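You operate a simulated robot arm through the tools that you are given. There is no shell and no other tool. Be economical: measure what you need, move in short steps, check, and stop when the job is done.

The job below is to be done with a simulated two-armed robot. You get a single attempt, and the scene is never put back.

## Task
Test the rack-side lift table up and down from the white control box.
Fine: latch FREE, power on, right up, then right down; then power off and the latch on HELD again.

Only the result counts: the job must be done as asked and must still hold three seconds after the hand-in. Knocking over, shifting, dropping, spilling or breaking anything else fails it.

## Robot
Two 6-joint arms with fingered hands on one trunk, on a base that drives. Base frame: it is fixed to the floor where the robot stands at the start and does not move with it; the origin is under the middle of the robot, x ahead of it, y to its left, z up. Lengths are in mm, angles in degrees, forces in N, time in s.
The left shoulder is at the start at [50, 170, 1010], the right one opposite. With the tool pointing down near the work surface each hand reaches from about 500 to 780 mm from the robot's upright axis, wherever it stands, measured 20 degrees to its own side. Places, roughly: back lift table [-3500, 2400, 700]; far lift table [-4200, 6300, 800]; front lift table [-4400, -600, 700]; rack-side lift table [-400, -1700, 900]; white box direction knob [600, 300, 1000]; white box down button [800, 100, 1000]; white box lock latch [600, 100, 800]; white box mushroom button [900, 100, 1000]; white box power switch [800, 0, 900]; white box reset button [700, 100, 1000]; white box speed knob [700, 200, 1000]; white box start button [600, 200, 1000]; white box stop button [600, 100, 1000]; white box up button [800, 200, 1000]. Payload 3.5 kg a hand.
The TCP of each hand is the grasp point between the finger pads, 26 mm short of the fingertips. In the tool frame z runs along the fingers and y along their closing line. The gripper opens to 132 mm. The gripper's body begins 73 mm behind the TCP. The gripper is a hand of 3 fingers: y runs from the thumb to the fingers, the wrist lies at [0, 0, -234] in the tool frame.
Orientation is that of the tool frame in the base frame, as [roll, pitch, yaw] about the fixed x, y, z axes, in that order (R = Rz(yaw) Ry(pitch) Rx(roll)). With the fingers straight down and closing along the base's y, the tool's x points along the base's -x, its y along +y and its z along -z.

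## Interface
- The arms move only by the tool servo_tool. It takes "left_motion", "right_motion" or both (then of equal length, played together; a hand with none holds still); each is a list of rows, each a list of 6 numbers: the shift along the base's x, y, z in mm, then the turn, a rotation vector about the base's x, y, z in degrees. In form: [[dx, dy, dz, rx, ry, rz], ...]. A call has 1 to 10 rows; each row is the pose to reach, as a shift and turn from the pose commanded when the call began. Rows are played at 5 a second. More than 50 mm and 8.6 degrees between two rows, and nothing of the call is played. A pose out of reach is approached as far as the arm can. The call stops where the force on the tool passes 40 N (or 10 N more than at its start, if that is more) or the arm is blocked; 0.2 s more then pass. In this call time passes only in rows, and 0.2 s behind the last. It gives the time, the measured TCP pose, the force on the tool (base axes), the opening and the grip force at its end, in the units of the frame above (readings bear some noise), with the torque about the TCP (base axes, N m) and any sound that the robot's microphone picked up.
- Cameras (640 x 400 px; columns grow to the right, rows downward): "scene" is now at [40.3, 14.9, 1606.2]; the picture's right is [0.18, -0.98, 0.00], its down [-0.68, -0.13, -0.72] and it looks along [0.71, 0.13, -0.70] (base axes); focal length 265 px, centre (320, 200). "left" rides on the left gripper at [-61, 3, -92] in its tool frame; the picture's right is [-0.05, -1.00, 0.00], its down [0.83, -0.04, -0.55] and it looks along [0.55, -0.03, 0.83] (tool axes); focal length 230 px, centre (320, 200). "right" rides on the right gripper at [62, 3, -92] in its tool frame; the picture's right is [-0.05, 1.00, 0.00], its down [-0.83, -0.04, -0.56] and it looks along [-0.55, -0.03, 0.83] (tool axes); focal length 230 px, centre (320, 200). There is no depth. A picture from a camera that has moved, and an enlarged one, comes with that camera's place and axes in the base frame and with its lens.
- grab_frame(camera): a new picture of that camera. No time passes.
- raise_lower(by): slides the trunk up (or, below 0, down) by that many mm; the arms and the scene camera ride with it, the base frame stays. It gives what a move gives, with no picture.
- drive_base(legs): drives the robot by 1 to 6 legs, each [ahead, left, turn to the left] in mm, mm and degrees, along the robot's own axes; the way and the turn of a leg run together, so that a leg with both is an arc; at most 1500 mm and 180 degrees a leg. The arms and the cameras ride along, it lands a little off, and it stops where it bumps. It gives what a move gives.
- set_fingers(finger1, finger2, thumb_bend, hand): sets how far each is bent, from 0 (flat) to 1 (curled in); at 0.3 the hand is open as for a grip, at 0.7 the pads meet at the TCP. One left out holds its place. A second passes; each finger stops where it meets its share of the squeeze, and holds until it gets a number again. It is the only way to open and close the hand. It gives what a move gives, with no picture; readings hold the bend of each and the force on the fingers (four entries, about 0 where the hand has none), thumb and palm.
- turn_head(pan, tilt): turns the head with the scene camera to pan (to the left, within 86 degrees either way) and tilt (down, from -29 to 69), counted from straight ahead of the robot. It gives what a move gives.
- inspect(camera, box): a new picture of the part [left, top, right, bottom] of that camera's present view, enlarged. No time passes.
- hand_in(): hands the job in; it is judged then, once.

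Go step by step. Nothing tells you exact positions but the pictures and the camera data: compare them with the known pose of the tool, close in by small moves and look again before you grip or let go. The budget is 120 turns and 88 pictures, counting those below and the enlarged ones. Unless the task says otherwise, let go and move clear before handing in, and close with one line.

The tools are called after ">>>" by a JSON object that holds its "method" and its "body". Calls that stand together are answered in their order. servo_tool: Moves the arms, as the interface text tells. Its arguments: {"type":"object","properties":{"left_motion":{"type":"array","items":{"type":"array","items":{"type":"number"}}},"right_motion":{"type":"array","items":{"type":"array","items":{"type":"number"}}}},"required":[]} The other tools are called the same way: raise_lower (by) slides the trunk up or down; set_fingers (finger1, finger2, thumb_bend, hand) moves the fingers one by one; drive_base (legs) drives the base; turn_head (pan, tilt) turns the head that bears the scene camera; grab_frame (camera) takes a picture; inspect (camera, box) takes an enlarged picture of a part of a camera's view; hand_in () hands the job in.

At the start:

```text
t: 0.0
left_tool_pos: [577.5, 209.0, 1149.8]
left_orientation: [180.0, 0.1, -179.8]
left_wrist_force: [-0.2, 0.0, -0.3]
left_wrist_torque: [-0.02, -0.03, -0.01]
left_width: 132.1
left_grasp_force: 0.0
left_shape: jaw
left_bend: [0.3, 0.3, 0.3]
left_finger forces: [0.0, 0.1, 0.0, 0.0, 0.0, 0.0]
right_tool_pos: [631.1, -225.2, 1000.2]
right_orientation: [-180.0, -0.1, -180.0]
right_wrist_force: [-0.4, 0.3, -0.4]
right_wrist_torque: [0.03, 0.0, 0.0]
right_width: 131.6
right_grasp_force: 0.1
right_shape: jaw
right_bend: [0.3, 0.3, 0.3]
right_finger forces: [0.1, 0.1, 0.0, 0.0, 0.1, 0.0]
trunk travel left (down, up): [-625.0, 85.0]
robot x, y, heading: [2.4, -0.2, -0.2]
head pan, tilt: [10.6, 44.1]
```

scene: 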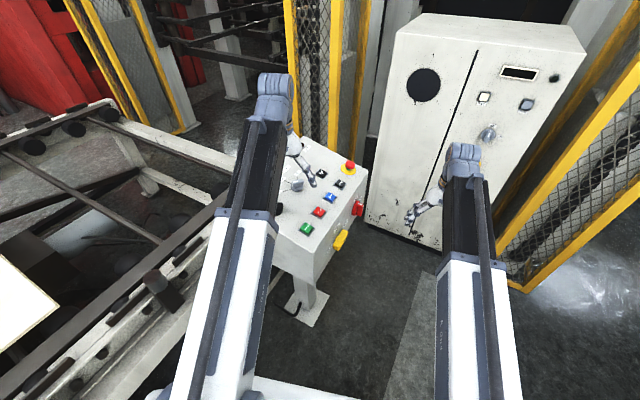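
right: 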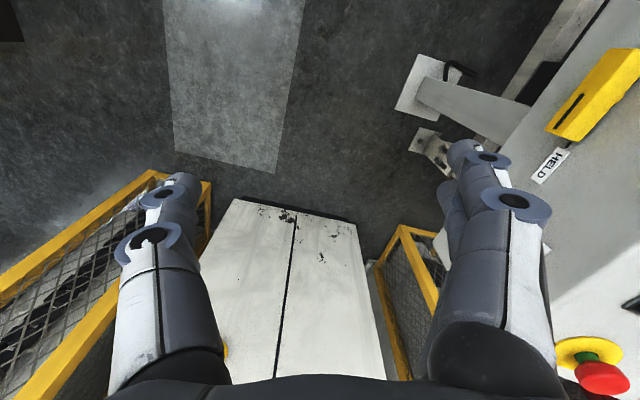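
left: 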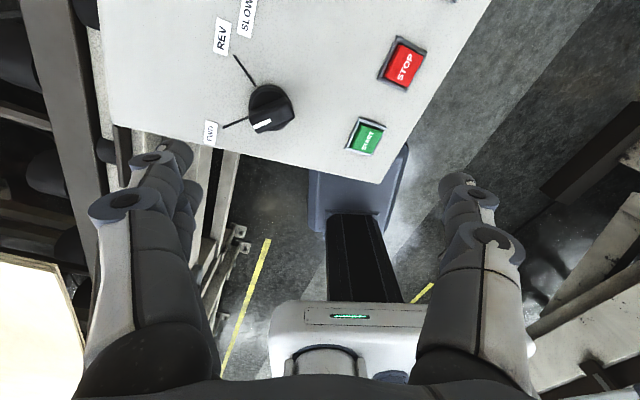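

I see the white box with its panel ahead, the yellow latch (HELD) and the red power switch on its right side. I'll look closer at them first.

>>> {"method": "inspect", "body": {"camera": "scene", "box": [260, 130, 400, 270]}}

>>> {"method": "inspect", "body": {"camera": "right", "box": [440, 0, 640, 400]}}

>>> {"method": "inspect", "body": {"camera": "left", "box": [100, 0, 500, 200]}}

```text
2.86 times, centred on (330, 200) of scene
camera zoom: at [40.3, 14.9, 1606.2], right [0.18, -0.98, 0.0], down [-0.68, -0.13, -0.72], along [0.71, 0.13, -0.7], focal length 758 px, centre (291, 200)
```

zoom: 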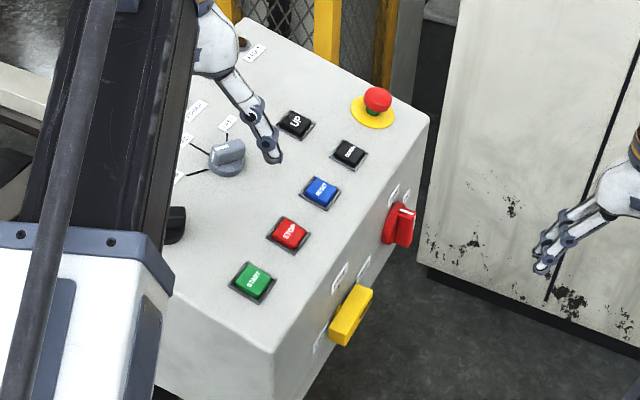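

```text
1.00 times, centred on (540, 200) of right (not enlarged: the box is as wide or as high as the picture)
camera zoom: at [569.4, -222.2, 1091.0], right [0.05, 1.0, 0.0], down [0.83, -0.04, 0.56], along [0.55, -0.03, -0.83], focal length 230 px, centre (100, 200)
```

zoom: 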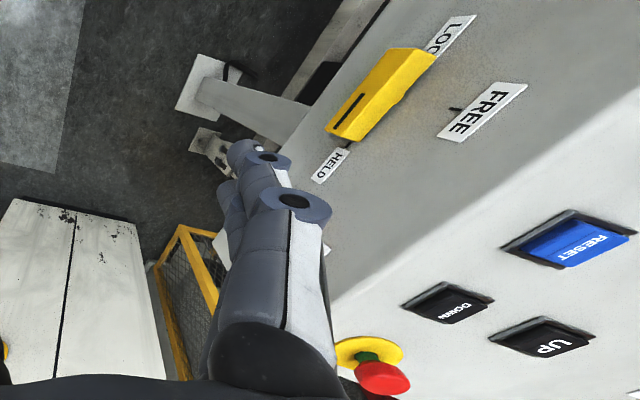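

```text
1.60 times, centred on (300, 100) of left
camera zoom: at [639.5, 213.0, 1241.6], right [0.05, -1.0, 0.0], down [-0.83, -0.04, 0.55], along [-0.55, -0.03, -0.83], focal length 368 px, centre (352, 360)
```

zoom: 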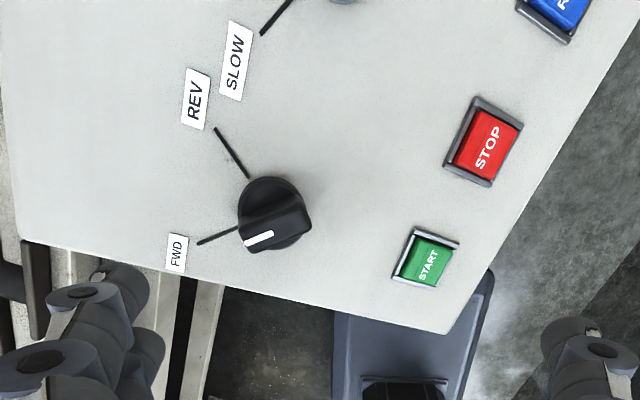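

The panel has UP, DOWN, RESET, STOP, START, knobs and a mushroom; the left arm hides some of it. I'll look to the rack-side table, then move the left hand aside.

>>> {"method": "turn_head", "body": {"pan": -86, "tilt": 20}}

>>> {"method": "grab_frame", "body": {"camera": "scene"}}

>>> {"method": "servo_tool", "body": {"left_motion": [[0, 50, 20, 0, 0, 0], [0, 100, 40, 0, 0, 0], [-20, 150, 60, 0, 0, 0], [-40, 200, 80, 0, 0, 0]]}}

>>> {"method": "turn_head", "body": {"pan": 10, "tilt": 44}}

>>> {"method": "grab_frame", "body": {"camera": "scene"}}

```text
t: 1.7
left_tool_pos: [577.7, 209.7, 1149.1]
left_orientation: [-180.0, 0.0, -179.9]
left_wrist_force: [-0.2, -0.7, -0.3]
left_wrist_torque: [0.0, 0.05, 0.0]
left_width: 131.5
left_grasp_force: 0.1
left_shape: jaw
left_bend: [0.3, 0.3, 0.3]
left_finger forces: [0.0, 0.0, 0.1, 0.0, 0.0, 0.0]
right_tool_pos: [630.9, -225.3, 1000.1]
right_orientation: [-180.0, 0.0, 179.9]
right_wrist_force: [0.0, -0.6, -0.1]
right_wrist_torque: [-0.02, 0.0, -0.01]
right_width: 132.1
right_grasp_force: 0.0
right_shape: jaw
right_bend: [0.3, 0.3, 0.3]
right_finger forces: [0.1, 0.0, 0.0, 0.0, 0.1, 0.0]
trunk travel left (down, up): [-625.0, 85.0]
robot x, y, heading: [-0.1, -2.0, -0.1]
head pan, tilt: [-85.9, 20.0]
```

```text
81 pictures are left
camera scene: at [-33.7, -93.1, 1643.5], right [-1.0, -0.07, 0.0], down [-0.02, 0.34, -0.94], along [0.07, -0.94, -0.34], focal length 265 px, centre (320, 200)
```

scene: 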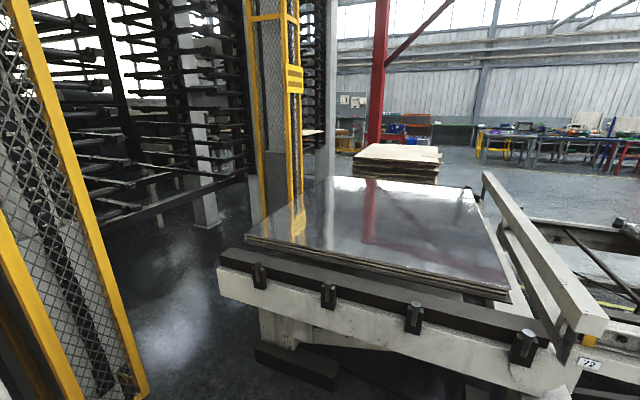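

```text
refused: row 1 steps farther than a row can; nothing moved
```

```text
t: 3.4
left_tool_pos: [576.8, 209.0, 1150.1]
left_orientation: [179.9, 0.1, -179.8]
left_wrist_force: [0.0, -0.9, -0.3]
left_wrist_torque: [0.02, 0.02, 0.02]
left_width: 132.0
left_grasp_force: 0.0
left_shape: jaw
left_bend: [0.3, 0.3, 0.3]
left_finger forces: [0.0, 0.1, 0.0, 0.0, 0.1, 0.1]
right_tool_pos: [630.1, -225.7, 999.6]
right_orientation: [179.9, 0.0, 180.0]
right_wrist_force: [-0.4, -0.4, -1.4]
right_wrist_torque: [-0.01, -0.01, -0.02]
right_width: 131.9
right_grasp_force: 0.1
right_shape: jaw
right_bend: [0.3, 0.3, 0.3]
right_finger forces: [0.0, 0.0, 0.0, 0.1, 0.1, 0.1]
trunk travel left (down, up): [-625.0, 85.0]
robot x, y, heading: [1.9, -0.1, 0.1]
head pan, tilt: [10.0, 44.0]
```

```text
80 pictures are left
camera scene: at [40.5, 14.0, 1606.3], right [0.17, -0.98, 0.0], down [-0.68, -0.12, -0.72], along [0.71, 0.12, -0.69], focal length 265 px, centre (320, 200)
```

scene: 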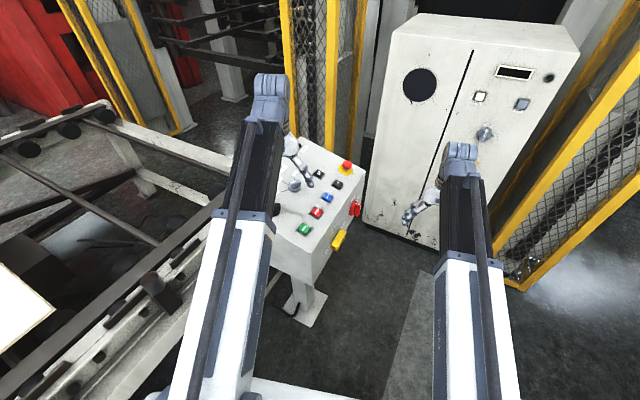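

The rack-side table with its stack is visible at the right. Now I'll move the left hand aside for a clear look at the panel.

>>> {"method": "servo_tool", "body": {"left_motion": [[0, 40, 20, 0, 0, 0], [0, 80, 40, 0, 0, 0], [0, 120, 60, 0, 0, 0], [0, 160, 80, 0, 0, 0], [0, 200, 90, 0, 0, 0], [0, 240, 90, 0, 0, 0]]}}

>>> {"method": "grab_frame", "body": {"camera": "scene"}}

```text
t: 4.8
left_tool_pos: [588.2, 458.2, 1208.7]
left_orientation: [179.4, 1.3, 180.0]
left_wrist_force: [-0.7, -0.5, 0.1]
left_wrist_torque: [-0.02, -0.03, 0.0]
left_width: 131.8
left_grasp_force: 0.2
left_shape: jaw
left_bend: [0.3, 0.3, 0.3]
left_finger forces: [0.1, 0.1, 0.0, 0.1, 0.0, 0.0]
left hand out of reach, approached as far as the arm can: row 1, 2, 3, 4, 5, 6
right_tool_pos: [629.9, -225.0, 1001.8]
right_orientation: [-180.0, 0.0, 180.0]
right_wrist_force: [-0.4, -0.3, 0.7]
right_wrist_torque: [0.0, -0.02, 0.01]
right_width: 131.9
right_grasp_force: 0.1
right_shape: jaw
right_bend: [0.3, 0.3, 0.3]
right_finger forces: [0.1, 0.0, 0.0, 0.0, 0.0, 0.0]
trunk travel left (down, up): [-625.0, 85.0]
robot x, y, heading: [0.2, 2.3, 0.1]
head pan, tilt: [10.0, 44.0]
```

```text
79 pictures are left
camera scene: at [40.0, 14.2, 1606.3], right [0.17, -0.98, 0.0], down [-0.68, -0.12, -0.72], along [0.71, 0.12, -0.69], focal length 265 px, centre (320, 200)
```

scene: 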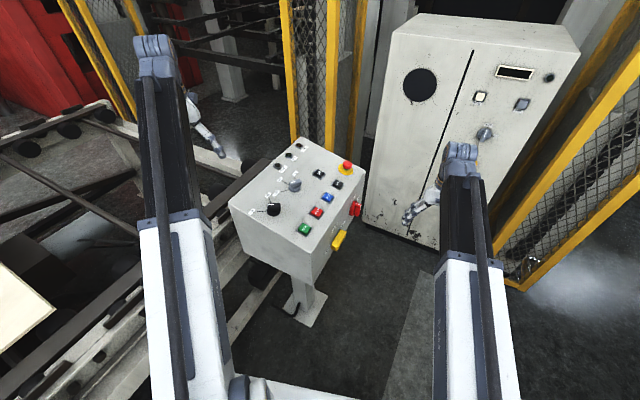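

>>> {"method": "inspect", "body": {"camera": "scene", "box": [225, 135, 305, 225]}}

>>> {"method": "inspect", "body": {"camera": "scene", "box": [290, 150, 380, 260]}}

```text
4.44 times, centred on (265, 180) of scene
camera zoom: at [40.0, 14.2, 1606.3], right [0.17, -0.98, 0.0], down [-0.68, -0.12, -0.72], along [0.71, 0.12, -0.69], focal length 1180 px, centre (564, 289)
```

zoom: 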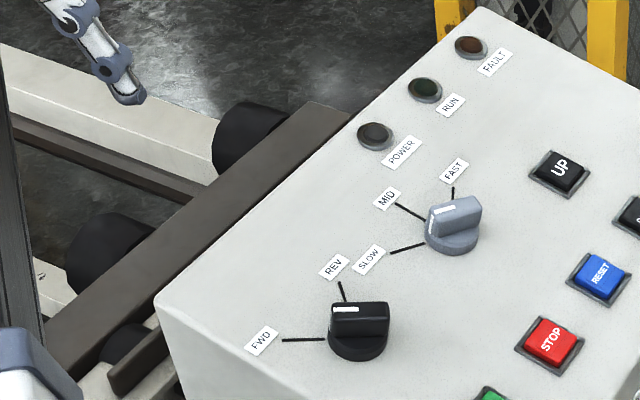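

```text
3.64 times, centred on (335, 205) of scene
camera zoom: at [40.0, 14.2, 1606.3], right [0.17, -0.98, 0.0], down [-0.68, -0.12, -0.72], along [0.71, 0.12, -0.69], focal length 965 px, centre (266, 182)
```

zoom: 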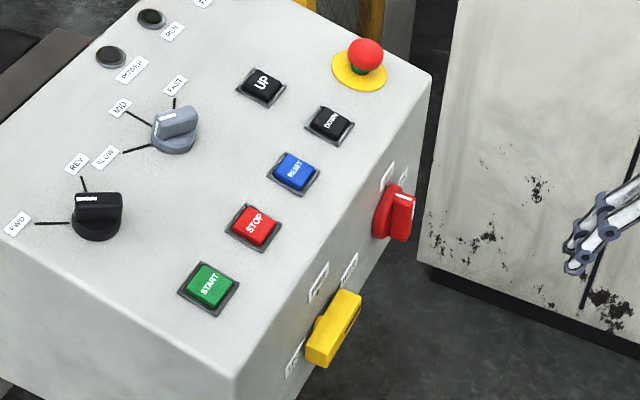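

Triangulating the first pictures puts the panel at about z 970, with START (552,150), STOP (627,126), RESET (703,100), DOWN (779,75) and UP (824,153). The latch is at about (620,47,848) on a side face whose normal is about (-0.31,-0.95). I'll turn the right hand to face that side.

>>> {"method": "servo_tool", "body": {"right_motion": [[-8, 0, -15, 8, 0, 0], [-16, 0, -30, 16, 0, 0], [-24, 0, -45, 24, 0, 0], [-32, 0, -60, 32, 0, 0], [-40, 0, -75, 40, 0, 0], [-48, 0, -90, 48, 0, 0], [-56, 0, -105, 56, 0, 0], [-64, 0, -120, 64, 0, 0], [-72, 0, -135, 72, 0, 0], [-80, 0, -150, 80, 0, 0]]}}

>>> {"method": "servo_tool", "body": {"right_motion": [[0, 10, 0, 3.3, -0.5, -6], [0, 20, 0, 6.6, -1.1, -12], [0, 30, 0, 9.9, -1.6, -18]]}}

>>> {"method": "grab_frame", "body": {"camera": "right"}}

```text
t: 7.0
left_tool_pos: [588.0, 457.4, 1209.3]
left_orientation: [179.5, 1.4, 180.0]
left_wrist_force: [0.1, -0.2, -0.5]
left_wrist_torque: [0.0, 0.0, 0.02]
left_width: 131.6
left_grasp_force: 0.0
left_shape: jaw
left_bend: [0.3, 0.3, 0.3]
left_finger forces: [0.0, 0.1, 0.0, 0.1, 0.0, 0.0]
right_tool_pos: [550.5, -225.9, 850.4]
right_orientation: [99.9, 0.0, 180.0]
right_wrist_force: [-0.9, 0.6, 0.3]
right_wrist_torque: [0.01, 0.04, 0.04]
right_width: 131.8
right_grasp_force: 0.1
right_shape: jaw
right_bend: [0.3, 0.3, 0.3]
right_finger forces: [0.1, 0.0, 0.0, 0.0, 0.1, 0.0]
trunk travel left (down, up): [-625.0, 85.0]
robot x, y, heading: [-1.8, -1.1, 0.1]
head pan, tilt: [10.0, 44.0]
```

```text
t: 7.8
left_tool_pos: [588.5, 458.0, 1208.4]
left_orientation: [179.4, 1.3, -179.9]
left_wrist_force: [-0.9, 0.9, -0.3]
left_wrist_torque: [0.0, 0.0, -0.02]
left_width: 131.7
left_grasp_force: 0.1
left_shape: jaw
left_bend: [0.3, 0.3, 0.3]
left_finger forces: [0.1, 0.1, 0.0, 0.0, 0.0, 0.0]
right_tool_pos: [550.9, -195.8, 850.4]
right_orientation: [90.0, 0.1, 161.8]
right_wrist_force: [-0.2, 0.4, -0.2]
right_wrist_torque: [0.01, 0.03, 0.02]
right_width: 131.9
right_grasp_force: 0.1
right_shape: jaw
right_bend: [0.3, 0.3, 0.3]
right_finger forces: [0.0, 0.0, 0.0, 0.0, 0.0, 0.0]
trunk travel left (down, up): [-625.0, 85.0]
robot x, y, heading: [0.7, 0.5, -0.2]
head pan, tilt: [10.0, 44.0]
```

```text
76 pictures are left
camera right: at [463.5, -263.8, 852.2], right [0.05, -0.02, 1.0], down [0.62, -0.79, -0.04], along [0.79, 0.62, -0.03], focal length 230 px, centre (320, 200)
```

right: 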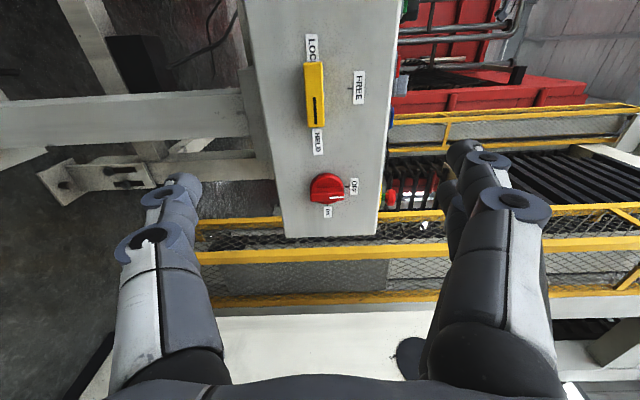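

>>> {"method": "inspect", "body": {"camera": "right", "box": [260, 20, 400, 240]}}

```text
1.82 times, centred on (330, 130) of right
camera zoom: at [463.5, -263.8, 852.2], right [0.05, -0.02, 1.0], down [0.62, -0.79, -0.04], along [0.79, 0.62, -0.03], focal length 418 px, centre (302, 327)
```

zoom: 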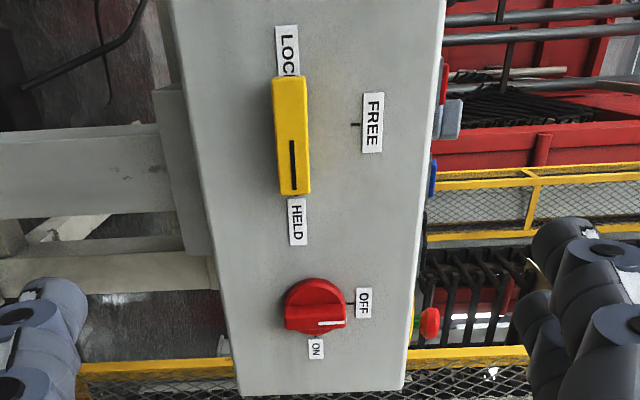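

The latch is a 90 mm bar pivoting at its centre: its pointer is at HELD (far) and FREE is up, so it turns 90° counterclockwise seen from outside. Power is a red knob at OFF (up), with ON towards the far side. I'll come closer to the latch.

>>> {"method": "servo_tool", "body": {"right_motion": [[11.4, 41.7, -1.3, 0, 0, 0], [22.8, 83.4, -2.6, 0, 0, 0], [34.2, 125, -4, 0, 0, 0], [45.6, 167, -5.4, 0, 0, 0]]}}

>>> {"method": "grab_frame", "body": {"camera": "right"}}

>>> {"method": "grab_frame", "body": {"camera": "scene"}}

```text
t: 8.8
left_tool_pos: [588.3, 456.2, 1208.4]
left_orientation: [179.5, 1.3, 179.9]
left_wrist_force: [0.4, -0.2, -0.8]
left_wrist_torque: [0.04, -0.02, -0.01]
left_width: 132.0
left_grasp_force: 0.0
left_shape: jaw
left_bend: [0.3, 0.3, 0.3]
left_finger forces: [0.1, 0.0, 0.0, 0.1, 0.0, 0.0]
right_tool_pos: [597.2, -27.0, 846.0]
right_orientation: [89.9, -0.1, 161.9]
right_wrist_force: [-0.2, 0.2, -0.2]
right_wrist_torque: [-0.02, 0.02, -0.02]
right_width: 131.9
right_grasp_force: 0.1
right_shape: jaw
right_bend: [0.3, 0.3, 0.3]
right_finger forces: [0.0, 0.1, 0.0, 0.0, 0.0, 0.1]
trunk travel left (down, up): [-625.0, 85.0]
robot x, y, heading: [-1.4, 2.0, 0.1]
head pan, tilt: [10.0, 44.0]
```

```text
74 pictures are left
camera right: at [510.2, -96.1, 847.3], right [0.05, -0.02, 1.0], down [0.62, -0.79, -0.04], along [0.79, 0.62, -0.03], focal length 230 px, centre (320, 200)
```

right: 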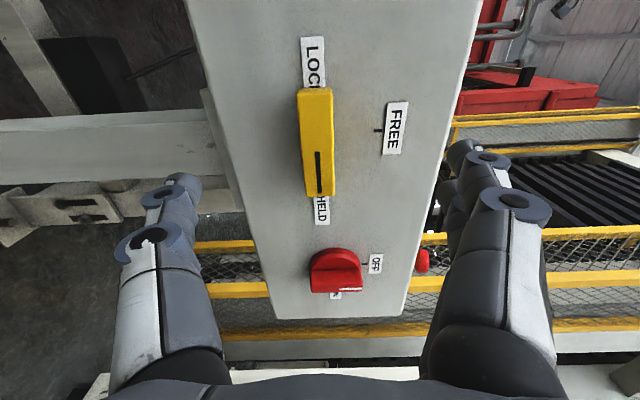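

```text
73 pictures are left
camera scene: at [40.5, 14.3, 1606.3], right [0.17, -0.98, 0.0], down [-0.68, -0.12, -0.72], along [0.71, 0.12, -0.69], focal length 265 px, centre (320, 200)
```

scene: 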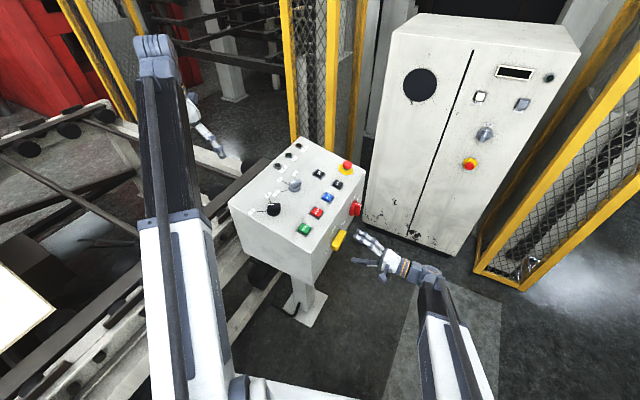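

The bar centre comes out at about (620.6,47.6,842), in line with the TCP. I'll advance 60 mm and check.

>>> {"method": "servo_tool", "body": {"right_motion": [[6, 19, -1, 0, 0, 0], [12, 38, -2, 0, 0, 0], [15, 47.5, -3, 0, 0, 0], [18, 57, -3, 0, 0, 0]]}}

>>> {"method": "grab_frame", "body": {"camera": "right"}}

```text
t: 9.8
left_tool_pos: [588.0, 456.3, 1209.0]
left_orientation: [179.4, 1.2, 180.0]
left_wrist_force: [0.9, 0.2, 0.3]
left_wrist_torque: [0.0, -0.03, 0.01]
left_width: 132.0
left_grasp_force: 0.2
left_shape: jaw
left_bend: [0.3, 0.3, 0.3]
left_finger forces: [0.1, 0.1, 0.1, 0.0, 0.0, 0.1]
right_tool_pos: [615.0, 29.7, 841.1]
right_orientation: [89.9, 0.0, 161.9]
right_wrist_force: [-0.3, -0.2, -0.4]
right_wrist_torque: [0.02, 0.02, 0.02]
right_width: 132.0
right_grasp_force: 0.0
right_shape: jaw
right_bend: [0.3, 0.3, 0.3]
right_finger forces: [0.0, 0.0, 0.0, 0.0, 0.1, 0.1]
trunk travel left (down, up): [-625.0, 85.0]
robot x, y, heading: [0.2, 0.6, 0.2]
head pan, tilt: [10.0, 44.0]
```

```text
72 pictures are left
camera right: at [527.3, -38.9, 843.7], right [0.05, -0.02, 1.0], down [0.62, -0.79, -0.04], along [0.79, 0.62, -0.03], focal length 230 px, centre (320, 200)
```

right: 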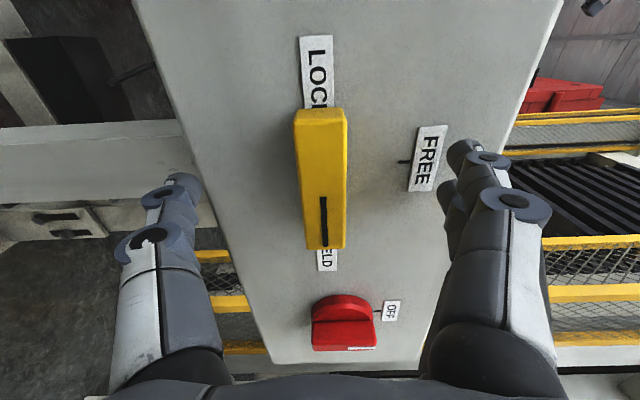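

The bar is centred between the fingers, and about 9 mm more puts the tips around it. I'll advance and close.

>>> {"method": "servo_tool", "body": {"right_motion": [[1.5, 4.5, 0.5, 0, 0, 0], [3, 9, 1, 0, 0, 0]]}}

>>> {"method": "set_fingers", "body": {"hand": "right", "finger1": 0.6, "finger2": 0.6, "thumb_bend": 0.6}}

>>> {"method": "grab_frame", "body": {"camera": "right"}}

```text
t: 10.4
left_tool_pos: [587.3, 457.3, 1208.9]
left_orientation: [179.4, 1.3, -180.0]
left_wrist_force: [0.1, 1.0, -0.4]
left_wrist_torque: [0.02, -0.01, 0.03]
left_width: 131.8
left_grasp_force: 0.1
left_shape: jaw
left_bend: [0.3, 0.3, 0.3]
left_finger forces: [0.0, 0.0, 0.0, 0.0, 0.0, 0.0]
right_tool_pos: [616.4, 38.6, 842.8]
right_orientation: [90.0, 0.0, 162.0]
right_wrist_force: [0.6, -0.6, 0.4]
right_wrist_torque: [-0.02, 0.06, 0.03]
right_width: 132.0
right_grasp_force: 0.0
right_shape: jaw
right_bend: [0.3, 0.3, 0.3]
right_finger forces: [0.1, 0.1, 0.1, 0.0, 0.0, 0.1]
trunk travel left (down, up): [-625.0, 85.0]
robot x, y, heading: [1.5, -1.6, 0.0]
head pan, tilt: [10.0, 44.0]
```

```text
t: 11.4
left_tool_pos: [588.0, 456.3, 1208.8]
left_orientation: [179.2, 1.3, -180.0]
left_wrist_force: [0.6, -0.3, -0.2]
left_wrist_torque: [0.01, -0.01, 0.02]
left_width: 131.9
left_grasp_force: 0.0
left_shape: jaw
left_bend: [0.3, 0.3, 0.3]
left_finger forces: [0.0, 0.0, 0.1, 0.0, 0.0, 0.0]
right_tool_pos: [617.2, 37.1, 842.4]
right_orientation: [90.1, 0.0, 161.8]
right_wrist_force: [-3.6, -8.1, -0.6]
right_wrist_torque: [-0.25, 0.07, 0.04]
right_width: 36.3
right_grasp_force: 4.4
right_shape: fingers
right_bend: [0.6, 0.6, 0.6]
right_finger forces: [0.5, 0.4, 0.1, 0.0, 7.8, 0.0]
trunk travel left (down, up): [-625.0, 85.0]
robot x, y, heading: [1.1, -1.9, 0.2]
head pan, tilt: [10.0, 44.0]
```

```text
71 pictures are left
camera right: at [529.9, -31.1, 844.3], right [0.05, -0.02, 1.0], down [0.62, -0.79, -0.04], along [0.79, 0.62, -0.03], focal length 230 px, centre (320, 200)
```

right: 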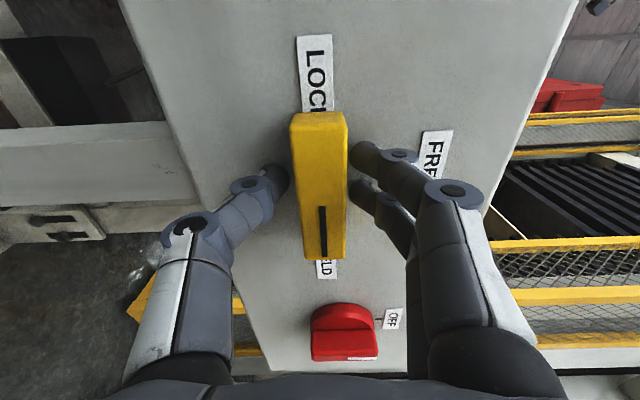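

The thumb seems to touch the face, so I'll ease back 3 mm and close a bit more.

>>> {"method": "servo_tool", "body": {"right_motion": [[-1, -3, 0, 0, 0, 0]]}}

>>> {"method": "set_fingers", "body": {"hand": "right", "finger1": 0.68, "finger2": 0.68, "thumb_bend": 0.68}}

>>> {"method": "grab_frame", "body": {"camera": "right"}}

```text
t: 11.8
left_tool_pos: [587.7, 456.8, 1208.6]
left_orientation: [179.5, 1.4, -179.9]
left_wrist_force: [-0.2, -0.4, 0.2]
left_wrist_torque: [0.01, 0.01, -0.04]
left_width: 132.0
left_grasp_force: 0.0
left_shape: jaw
left_bend: [0.3, 0.3, 0.3]
left_finger forces: [0.1, 0.0, 0.0, 0.0, 0.0, 0.1]
right_tool_pos: [616.6, 35.4, 843.4]
right_orientation: [90.0, 0.0, 162.0]
right_wrist_force: [0.8, -0.5, 0.0]
right_wrist_torque: [0.01, 0.0, 0.04]
right_width: 35.2
right_grasp_force: 0.0
right_shape: fingers
right_bend: [0.6, 0.6, 0.6]
right_finger forces: [0.0, 0.1, 0.1, 0.0, 0.0, 0.1]
trunk travel left (down, up): [-625.0, 85.0]
robot x, y, heading: [2.3, -3.7, 0.1]
head pan, tilt: [10.0, 44.0]
```

```text
t: 12.8
left_tool_pos: [587.3, 456.7, 1208.6]
left_orientation: [179.4, 1.3, -179.9]
left_wrist_force: [1.1, -0.1, -0.3]
left_wrist_torque: [0.04, -0.02, 0.0]
left_width: 131.8
left_grasp_force: 0.1
left_shape: jaw
left_bend: [0.3, 0.3, 0.3]
left_finger forces: [0.0, 0.0, 0.0, 0.0, 0.0, 0.1]
right_tool_pos: [616.0, 34.3, 841.4]
right_orientation: [89.9, -0.1, 162.0]
right_wrist_force: [2.0, 3.6, 4.0]
right_wrist_torque: [0.07, 0.01, -0.01]
right_width: 24.5
right_grasp_force: 6.1
right_shape: fingers
right_bend: [0.63, 0.63, 0.66]
right_finger forces: [4.0, 4.2, 0.0, 0.0, 4.4, 0.0]
trunk travel left (down, up): [-625.0, 85.0]
robot x, y, heading: [0.6, 0.2, -0.0]
head pan, tilt: [10.0, 44.0]
```

```text
70 pictures are left
camera right: at [529.2, -33.8, 844.4], right [0.05, -0.02, 1.0], down [0.62, -0.79, -0.04], along [0.78, 0.62, -0.03], focal length 230 px, centre (320, 200)
```

right: 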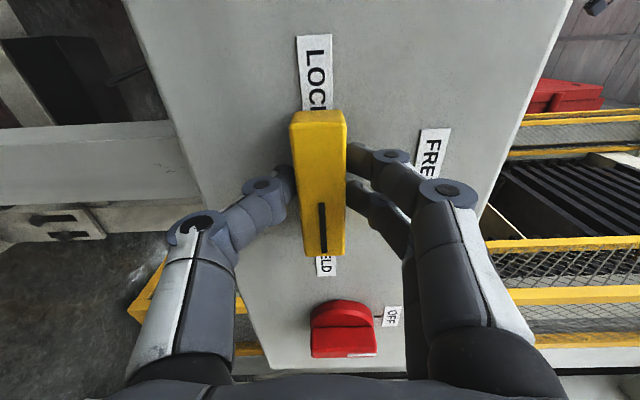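

The bar is gripped and the TCP is on the pivot axis. I'll turn about the outward normal, 45° first.

>>> {"method": "servo_tool", "body": {"right_motion": [[0, 0, 0, -2.0, -6.2, 0], [0, 0, 0, -4.1, -12.4, 0], [0, 0, 0, -6.1, -18.5, 0], [0, 0, 0, -8.1, -24.7, 0], [0, 0, 0, -10.1, -30.9, 0], [0, 0, 0, -12.2, -37.1, 0], [0, 0, 0, -14.1, -42.8, 0]]}}

>>> {"method": "grab_frame", "body": {"camera": "right"}}

```text
t: 14.4
left_tool_pos: [587.8, 456.5, 1210.4]
left_orientation: [179.4, 1.3, -179.9]
left_wrist_force: [-0.5, -0.2, -0.3]
left_wrist_torque: [0.01, -0.01, -0.02]
left_width: 132.0
left_grasp_force: 0.1
left_shape: jaw
left_bend: [0.3, 0.3, 0.3]
left_finger forces: [0.1, 0.1, 0.0, 0.0, 0.0, 0.1]
right_tool_pos: [616.5, 35.5, 841.7]
right_orientation: [90.2, 45.1, 162.0]
right_wrist_force: [1.3, 3.6, 2.2]
right_wrist_torque: [0.0, -0.01, -0.03]
right_width: 25.1
right_grasp_force: 6.4
right_shape: fingers
right_bend: [0.63, 0.63, 0.66]
right_finger forces: [3.4, 3.4, 0.0, 0.0, 5.4, 0.0]
trunk travel left (down, up): [-625.0, 85.0]
robot x, y, heading: [-0.8, 1.8, -0.2]
head pan, tilt: [10.0, 44.0]
```

```text
69 pictures are left
camera right: at [544.4, -38.9, 800.2], right [-0.64, 0.21, 0.74], down [0.41, -0.72, 0.56], along [0.65, 0.66, 0.37], focal length 230 px, centre (320, 200)
```

right: 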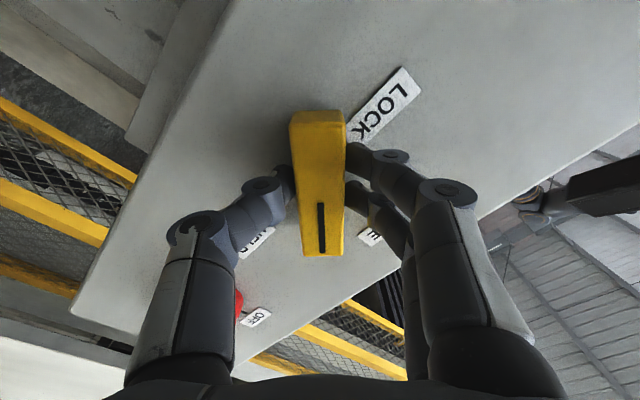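

The bar turns with the hand, so I'll turn the second half.

>>> {"method": "servo_tool", "body": {"right_motion": [[0, 0, 0, -2.0, -6.2, 0], [0, 0, 0, -4.1, -12.4, 0], [0, 0, 0, -6.1, -18.5, 0], [0, 0, 0, -8.1, -24.7, 0], [0, 0, 0, -10.1, -30.9, 0], [0, 0, 0, -12.2, -37.1, 0], [0, 0, 0, -14.3, -43.5, 0]]}}

>>> {"method": "grab_frame", "body": {"camera": "right"}}

>>> {"method": "inspect", "body": {"camera": "scene", "box": [225, 130, 425, 280]}}

```text
t: 16.0
left_tool_pos: [585.5, 461.4, 1208.5]
left_orientation: [179.6, 1.4, -179.9]
left_wrist_force: [0.0, 1.1, -0.2]
left_wrist_torque: [-0.06, -0.05, 0.01]
left_width: 132.0
left_grasp_force: 0.0
left_shape: jaw
left_bend: [0.3, 0.3, 0.3]
left_finger forces: [0.1, 0.0, 0.0, 0.0, 0.0, 0.0]
right_tool_pos: [659.7, 77.0, 1055.7]
right_orientation: [129.4, 77.0, -159.5]
right_wrist_force: [0.0, 0.5, 0.6]
right_wrist_torque: [-0.01, 0.0, -0.05]
right_width: 10.4
right_grasp_force: 0.0
right_shape: fingers
right_bend: [0.68, 0.68, 0.68]
right_finger forces: [0.0, 0.0, 0.1, 0.0, 0.0, 0.1]
right hand out of reach, approached as far as the arm can: row 1, 2, 3, 4, 5, 6, 7
trunk travel left (down, up): [-625.0, 85.0]
robot x, y, heading: [2.7, 4.3, 0.2]
head pan, tilt: [10.0, 44.0]
```

```text
68 pictures are left
camera right: at [614.6, -14.9, 1008.7], right [-0.91, 0.34, 0.23], down [0.04, -0.47, 0.88], along [0.4, 0.82, 0.42], focal length 230 px, centre (320, 200)
```

right: 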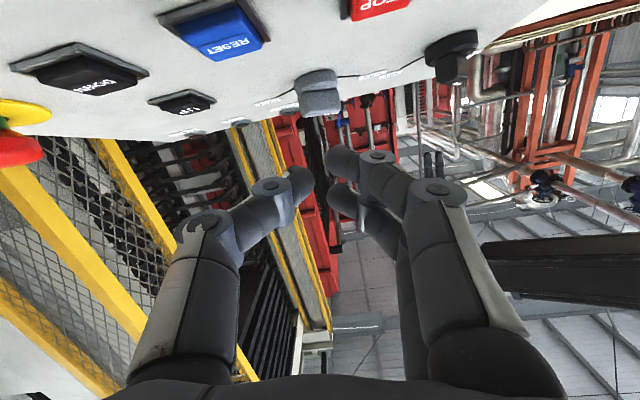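

```text
2.67 times, centred on (325, 205) of scene
camera zoom: at [38.4, 19.0, 1606.5], right [0.17, -0.98, 0.0], down [-0.68, -0.12, -0.72], along [0.71, 0.12, -0.69], focal length 708 px, centre (307, 187)
```

zoom: 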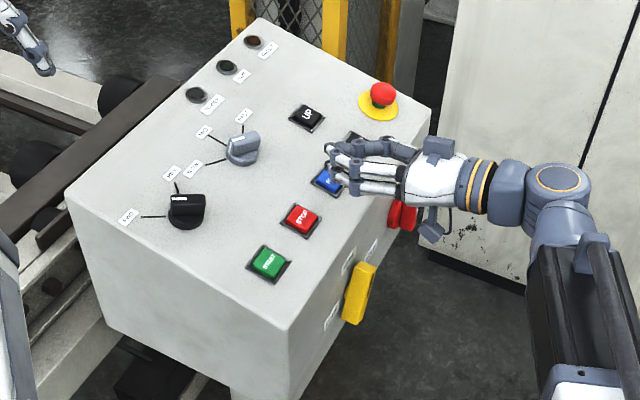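

The second half went out of reach: the hand lost the bar and swung up over the panel, apparently without touching anything. The bar seems about halfway. I'll lift the hand a little to see how commands behave, and check the panel.

>>> {"method": "servo_tool", "body": {"right_motion": [[0, 0, 20, 0, 0, 0]]}}

```text
t: 16.4
left_tool_pos: [587.4, 457.8, 1209.4]
left_orientation: [179.4, 1.3, -179.9]
left_wrist_force: [1.0, -0.1, -0.6]
left_wrist_torque: [0.0, 0.0, 0.0]
left_width: 132.1
left_grasp_force: 0.1
left_shape: jaw
left_bend: [0.3, 0.3, 0.3]
left_finger forces: [0.0, 0.0, 0.0, 0.1, 0.0, 0.1]
right_tool_pos: [662.6, 69.9, 1074.9]
right_orientation: [129.1, 77.0, -159.9]
right_wrist_force: [0.9, 0.5, 0.4]
right_wrist_torque: [-0.01, 0.01, 0.01]
right_width: 10.5
right_grasp_force: 0.1
right_shape: fingers
right_bend: [0.68, 0.68, 0.68]
right_finger forces: [0.0, 0.0, 0.0, 0.0, 0.1, 0.0]
trunk travel left (down, up): [-625.0, 85.0]
robot x, y, heading: [-1.8, 0.7, 0.0]
head pan, tilt: [10.0, 44.0]
```

Commands are relative to the actual pose. I'll lift and withdraw to the right, clear of the box.

>>> {"method": "servo_tool", "body": {"right_motion": [[0, -20, 40, 0, 0, 0], [0, -60, 60, 0, 0, 0], [0, -105, 65, 0, 0, 0], [0, -150, 65, 0, 0, 0], [0, -195, 65, 0, 0, 0], [0, -240, 65, 0, 0, 0]]}}

>>> {"method": "inspect", "body": {"camera": "scene", "box": [225, 130, 425, 280]}}

```text
t: 17.8
left_tool_pos: [586.6, 456.8, 1208.4]
left_orientation: [179.5, 1.3, -180.0]
left_wrist_force: [-0.3, 0.3, -0.6]
left_wrist_torque: [0.02, -0.01, -0.02]
left_width: 131.9
left_grasp_force: 0.1
left_shape: jaw
left_bend: [0.3, 0.3, 0.3]
left_finger forces: [0.0, 0.0, 0.0, 0.1, 0.0, 0.0]
right_tool_pos: [665.7, -169.8, 1137.8]
right_orientation: [128.7, 76.8, -160.4]
right_wrist_force: [-0.3, 0.0, -0.2]
right_wrist_torque: [-0.06, 0.01, 0.0]
right_width: 10.6
right_grasp_force: 0.0
right_shape: fingers
right_bend: [0.68, 0.68, 0.68]
right_finger forces: [0.0, 0.0, 0.0, 0.0, 0.1, 0.0]
trunk travel left (down, up): [-625.0, 85.0]
robot x, y, heading: [-1.8, -0.6, 0.0]
head pan, tilt: [10.0, 44.0]
```

```text
2.67 times, centred on (325, 205) of scene
camera zoom: at [40.5, 13.7, 1606.3], right [0.17, -0.98, 0.0], down [-0.68, -0.12, -0.72], along [0.71, 0.13, -0.69], focal length 708 px, centre (307, 187)
```

zoom: 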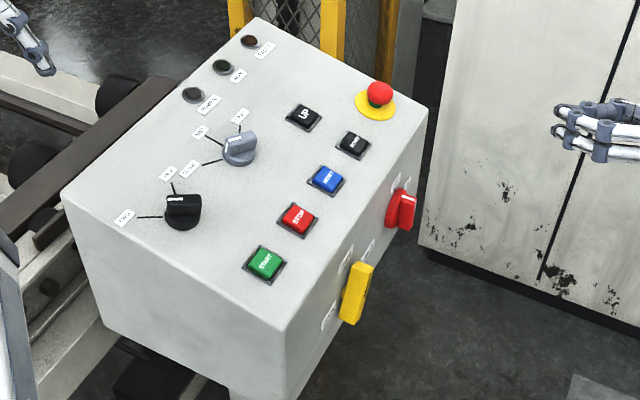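

The bar has turned about 50°, and nothing else looks changed. I'll turn the hand back to its first roll, well clear of the box, and then push the latch the rest of the way.

>>> {"method": "servo_tool", "body": {"right_motion": [[-5, -10, 0, 2.5, 7.5, -1.1], [-10, -20, 0, 5, 15, -2.3], [-15, -30, 0, 7.4, 22.5, -3.4], [-20, -40, -10, 9.9, 30, -4.6], [-25, -40, -25, 12.4, 37.4, -5.7], [-30, -40, -50, 14.9, 44.9, -6.8], [-35, -40, -75, 17.4, 52.4, -8], [-40, -40, -100, 19.8, 59.9, -9.1], [-45, -40, -125, 22.3, 67.4, -10.3], [-50, -40, -150, 24.8, 74.9, -11.4]]}}

```text
t: 20.0
left_tool_pos: [588.6, 457.2, 1208.5]
left_orientation: [179.4, 1.3, -179.9]
left_wrist_force: [-0.2, 0.1, 0.6]
left_wrist_torque: [0.0, 0.0, 0.0]
left_width: 131.8
left_grasp_force: 0.1
left_shape: jaw
left_bend: [0.3, 0.3, 0.3]
left_finger forces: [0.1, 0.0, 0.0, 0.0, 0.1, 0.0]
right_tool_pos: [613.4, -209.9, 991.1]
right_orientation: [98.4, -0.2, 161.7]
right_wrist_force: [0.3, 0.2, 0.5]
right_wrist_torque: [-0.03, 0.01, -0.02]
right_width: 10.7
right_grasp_force: 0.1
right_shape: fingers
right_bend: [0.68, 0.68, 0.68]
right_finger forces: [0.0, 0.0, 0.0, 0.0, 0.0, 0.1]
trunk travel left (down, up): [-625.0, 85.0]
robot x, y, heading: [1.2, -0.9, 0.1]
head pan, tilt: [10.0, 44.0]
```

>>> {"method": "servo_tool", "body": {"right_motion": [[-15, 10, -35, 4, -1.3, 0], [-30, 25, -70, 8, -2.6, 0], [-45, 40, -105, 8, -2.6, 0], [-55, 70, -141, 8, -2.6, 0]]}}

>>> {"method": "grab_frame", "body": {"camera": "right"}}

```text
t: 21.0
left_tool_pos: [587.5, 456.3, 1207.7]
left_orientation: [179.5, 1.4, -179.9]
left_wrist_force: [-0.5, -1.5, -0.3]
left_wrist_torque: [-0.04, 0.01, -0.02]
left_width: 131.8
left_grasp_force: 0.1
left_shape: jaw
left_bend: [0.3, 0.3, 0.3]
left_finger forces: [0.0, 0.0, 0.0, 0.1, 0.0, 0.0]
right_tool_pos: [558.7, -139.7, 848.1]
right_orientation: [89.9, 0.0, 161.7]
right_wrist_force: [0.2, -0.1, -0.2]
right_wrist_torque: [0.03, 0.01, -0.01]
right_width: 10.6
right_grasp_force: 0.0
right_shape: fingers
right_bend: [0.68, 0.68, 0.68]
right_finger forces: [0.0, 0.0, 0.0, 0.1, 0.1, 0.0]
trunk travel left (down, up): [-625.0, 85.0]
robot x, y, heading: [0.3, 2.5, 0.0]
head pan, tilt: [10.0, 44.0]
```

```text
65 pictures are left
camera right: at [470.9, -208.8, 850.8], right [0.05, -0.02, 1.0], down [0.61, -0.79, -0.05], along [0.79, 0.61, -0.03], focal length 230 px, centre (320, 200)
```

right: 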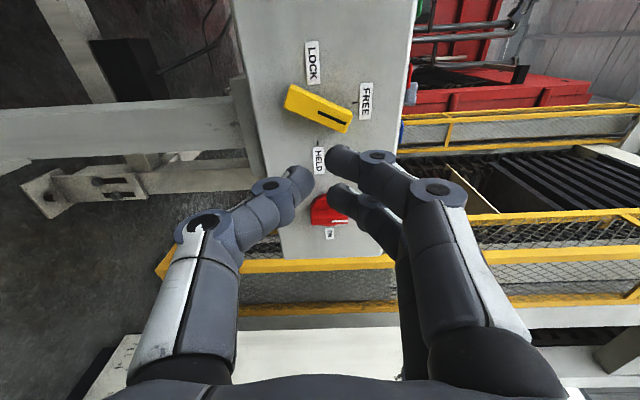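

The bar is now about 65–70° round. I'll push its lower end towards the far side with the closed fingers, starting from the near-lower side.

>>> {"method": "servo_tool", "body": {"right_motion": [[-9, 36, -11, 0, 0, 0], [-18, 73, -22, 0, 0, 0], [-27, 110, -33, 0, 0, 0], [-35, 147, -45, 0, 0, 0]]}}

>>> {"method": "grab_frame", "body": {"camera": "right"}}

```text
t: 22.0
left_tool_pos: [587.7, 455.8, 1208.9]
left_orientation: [179.5, 1.4, 180.0]
left_wrist_force: [0.4, 1.2, -0.8]
left_wrist_torque: [-0.02, 0.03, 0.02]
left_width: 131.9
left_grasp_force: 0.1
left_shape: jaw
left_bend: [0.3, 0.3, 0.3]
left_finger forces: [0.0, 0.0, 0.0, 0.0, 0.1, 0.1]
right_tool_pos: [524.2, 7.8, 804.7]
right_orientation: [89.9, 0.0, 161.6]
right_wrist_force: [-0.5, -0.8, -0.5]
right_wrist_torque: [0.06, 0.0, 0.02]
right_width: 10.6
right_grasp_force: 0.0
right_shape: fingers
right_bend: [0.68, 0.68, 0.68]
right_finger forces: [0.1, 0.0, 0.0, 0.0, 0.1, 0.1]
trunk travel left (down, up): [-625.0, 85.0]
robot x, y, heading: [-0.7, -0.3, 0.1]
head pan, tilt: [10.0, 44.0]
```

```text
64 pictures are left
camera right: at [436.5, -60.0, 807.8], right [0.05, -0.02, 1.0], down [0.61, -0.79, -0.04], along [0.79, 0.61, -0.03], focal length 230 px, centre (320, 200)
```

right: 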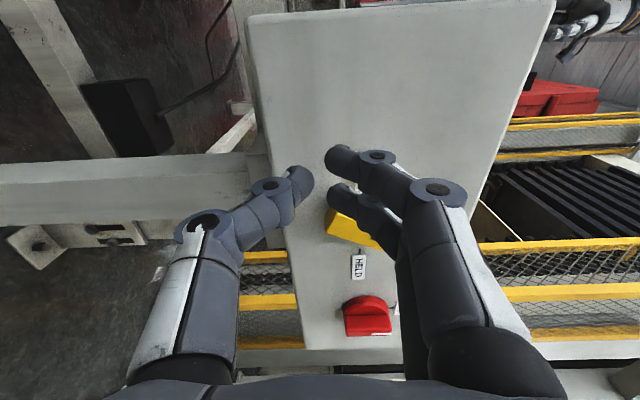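

>>> {"method": "servo_tool", "body": {"right_motion": [[6, 18, -1, 0, 0, 0], [12, 36, -3, 0, 0, 0], [15, 45, -4, 0, 0, 0], [17, 52, -4, 0, 0, 0]]}}

>>> {"method": "grab_frame", "body": {"camera": "right"}}

```text
t: 23.0
left_tool_pos: [588.3, 458.0, 1208.6]
left_orientation: [179.4, 1.3, -180.0]
left_wrist_force: [-0.7, -0.4, 0.6]
left_wrist_torque: [-0.04, -0.03, -0.02]
left_width: 131.8
left_grasp_force: 0.0
left_shape: jaw
left_bend: [0.3, 0.3, 0.3]
left_finger forces: [0.0, 0.0, 0.0, 0.0, 0.0, 0.0]
right_tool_pos: [540.9, 59.0, 799.9]
right_orientation: [90.1, -0.1, 161.7]
right_wrist_force: [-0.5, 0.0, -0.6]
right_wrist_torque: [0.0, 0.02, 0.02]
right_width: 10.9
right_grasp_force: 0.1
right_shape: fingers
right_bend: [0.68, 0.68, 0.68]
right_finger forces: [0.0, 0.0, 0.0, 0.0, 0.0, 0.0]
trunk travel left (down, up): [-625.0, 85.0]
robot x, y, heading: [-1.4, -1.0, 0.1]
head pan, tilt: [10.0, 44.0]
```

```text
63 pictures are left
camera right: at [453.5, -9.3, 803.0], right [0.05, -0.02, 1.0], down [0.61, -0.79, -0.05], along [0.79, 0.62, -0.03], focal length 230 px, centre (320, 200)
```

right: 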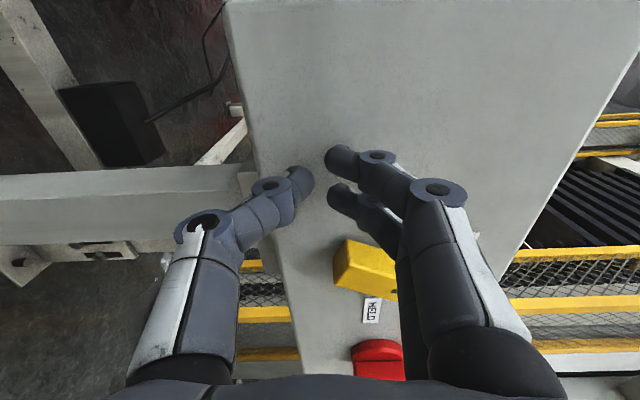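

Clear of the face; now I'll push along the face.

>>> {"method": "servo_tool", "body": {"right_motion": [[6.6, -2.2, 0, 0, 0, 0], [13.3, -4.4, 0, 0, 0, 0], [19, -6.2, 0, 0, 0, 0], [24.7, -8.1, 0, 0, 0, 0], [28.5, -9.4, 0, 0, 0, 0]]}}

>>> {"method": "grab_frame", "body": {"camera": "right"}}

```text
t: 24.2
left_tool_pos: [588.3, 456.3, 1208.7]
left_orientation: [179.5, 1.4, -179.9]
left_wrist_force: [0.1, 0.0, -0.6]
left_wrist_torque: [-0.02, -0.02, -0.02]
left_width: 131.7
left_grasp_force: 0.1
left_shape: jaw
left_bend: [0.3, 0.3, 0.3]
left_finger forces: [0.0, 0.0, 0.0, 0.1, 0.1, 0.0]
right_tool_pos: [569.5, 49.0, 801.7]
right_orientation: [90.0, -0.1, 161.6]
right_wrist_force: [-0.2, 0.4, 0.4]
right_wrist_torque: [-0.01, 0.05, -0.01]
right_width: 10.8
right_grasp_force: 0.0
right_shape: fingers
right_bend: [0.68, 0.68, 0.68]
right_finger forces: [0.0, 0.0, 0.0, 0.1, 0.0, 0.0]
trunk travel left (down, up): [-625.0, 85.0]
robot x, y, heading: [0.7, 4.1, 0.1]
head pan, tilt: [10.0, 44.0]
```

```text
62 pictures are left
camera right: at [482.7, -19.4, 802.9], right [0.05, -0.02, 1.0], down [0.61, -0.79, -0.05], along [0.79, 0.62, -0.03], focal length 230 px, centre (320, 200)
```

right: 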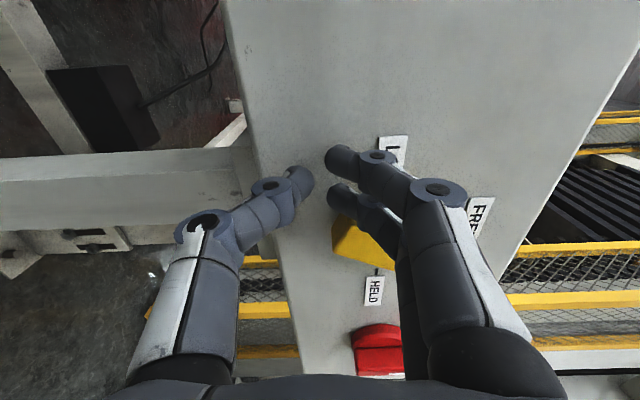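

>>> {"method": "servo_tool", "body": {"right_motion": [[3.8, -1.2, 0, 0, 0, 0], [7.6, -2.5, 0, 0, 0, 0], [11.4, -3.7, 0, 0, 0, 0], [15.2, -5, 0, 0, 0, 0]]}}

>>> {"method": "grab_frame", "body": {"camera": "right"}}

>>> {"method": "inspect", "body": {"camera": "scene", "box": [295, 160, 415, 280]}}

```text
t: 25.2
left_tool_pos: [588.3, 456.7, 1208.0]
left_orientation: [179.4, 1.3, -180.0]
left_wrist_force: [-1.0, -0.7, -0.2]
left_wrist_torque: [-0.03, 0.02, -0.03]
left_width: 131.8
left_grasp_force: 0.1
left_shape: jaw
left_bend: [0.3, 0.3, 0.3]
left_finger forces: [0.0, 0.1, 0.0, 0.0, 0.1, 0.1]
right_tool_pos: [585.3, 44.6, 800.3]
right_orientation: [89.8, -0.1, 161.8]
right_wrist_force: [0.5, 0.7, -0.3]
right_wrist_torque: [-0.01, -0.05, 0.0]
right_width: 10.3
right_grasp_force: 0.1
right_shape: fingers
right_bend: [0.68, 0.68, 0.68]
right_finger forces: [0.0, 0.1, 0.0, 0.1, 0.0, 0.1]
trunk travel left (down, up): [-625.0, 85.0]
robot x, y, heading: [-1.5, -2.1, 0.0]
head pan, tilt: [10.0, 44.0]
```

```text
61 pictures are left
camera right: at [497.8, -24.1, 803.4], right [0.05, -0.02, 1.0], down [0.61, -0.79, -0.05], along [0.79, 0.62, -0.03], focal length 230 px, centre (320, 200)
```

right: 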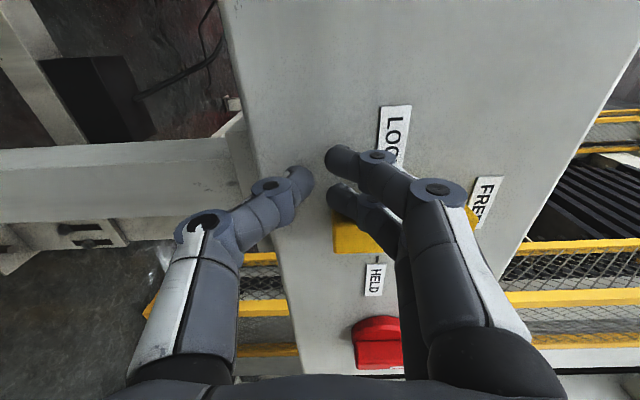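

```text
3.33 times, centred on (355, 220) of scene
camera zoom: at [40.5, 14.1, 1606.3], right [0.17, -0.98, 0.0], down [-0.68, -0.12, -0.72], along [0.71, 0.12, -0.69], focal length 885 px, centre (203, 133)
```

zoom: 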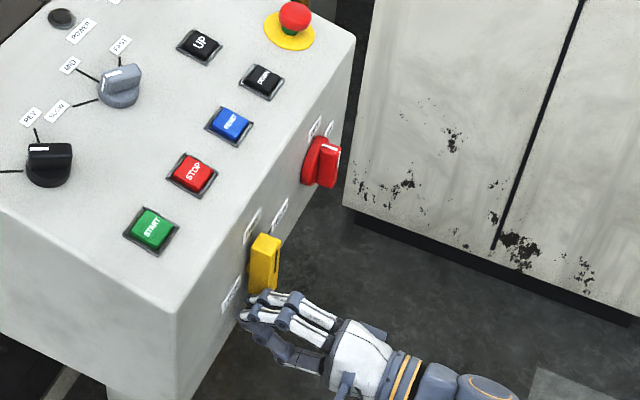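

The bar now looks upright, pointing at FREE. I'll withdraw and check.

>>> {"method": "servo_tool", "body": {"right_motion": [[-4, 0, 0, 0, 0, 0], [-12, -35, 0, 0, 0, 0], [-22, -75, 5, 0, 0, 0], [-30, -120, 10, 0, 0, 0], [-30, -165, 30, 0, 0, 0], [-30, -190, 45, 0, 0, 0]]}}

>>> {"method": "inspect", "body": {"camera": "right", "box": [240, 20, 440, 260]}}

```text
t: 26.6
left_tool_pos: [588.4, 456.2, 1209.0]
left_orientation: [179.3, 1.3, -179.9]
left_wrist_force: [1.2, -1.0, 0.2]
left_wrist_torque: [0.01, 0.0, 0.01]
left_width: 131.9
left_grasp_force: 0.1
left_shape: jaw
left_bend: [0.3, 0.3, 0.3]
left_finger forces: [0.0, 0.0, 0.0, 0.0, 0.1, 0.0]
right_tool_pos: [554.2, -145.3, 846.2]
right_orientation: [90.0, -0.3, 161.7]
right_wrist_force: [0.2, 0.5, -0.1]
right_wrist_torque: [0.02, -0.01, -0.02]
right_width: 10.3
right_grasp_force: 0.0
right_shape: fingers
right_bend: [0.68, 0.68, 0.68]
right_finger forces: [0.1, 0.1, 0.0, 0.0, 0.0, 0.0]
trunk travel left (down, up): [-625.0, 85.0]
robot x, y, heading: [-2.8, 3.4, 0.3]
head pan, tilt: [10.0, 44.0]
```

```text
1.67 times, centred on (340, 140) of right
camera zoom: at [467.6, -214.4, 848.1], right [0.05, -0.02, 1.0], down [0.61, -0.79, -0.05], along [0.79, 0.62, -0.03], focal length 384 px, centre (287, 300)
```

zoom: 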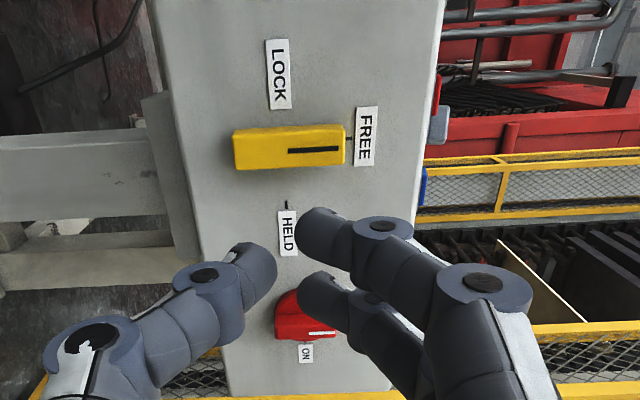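

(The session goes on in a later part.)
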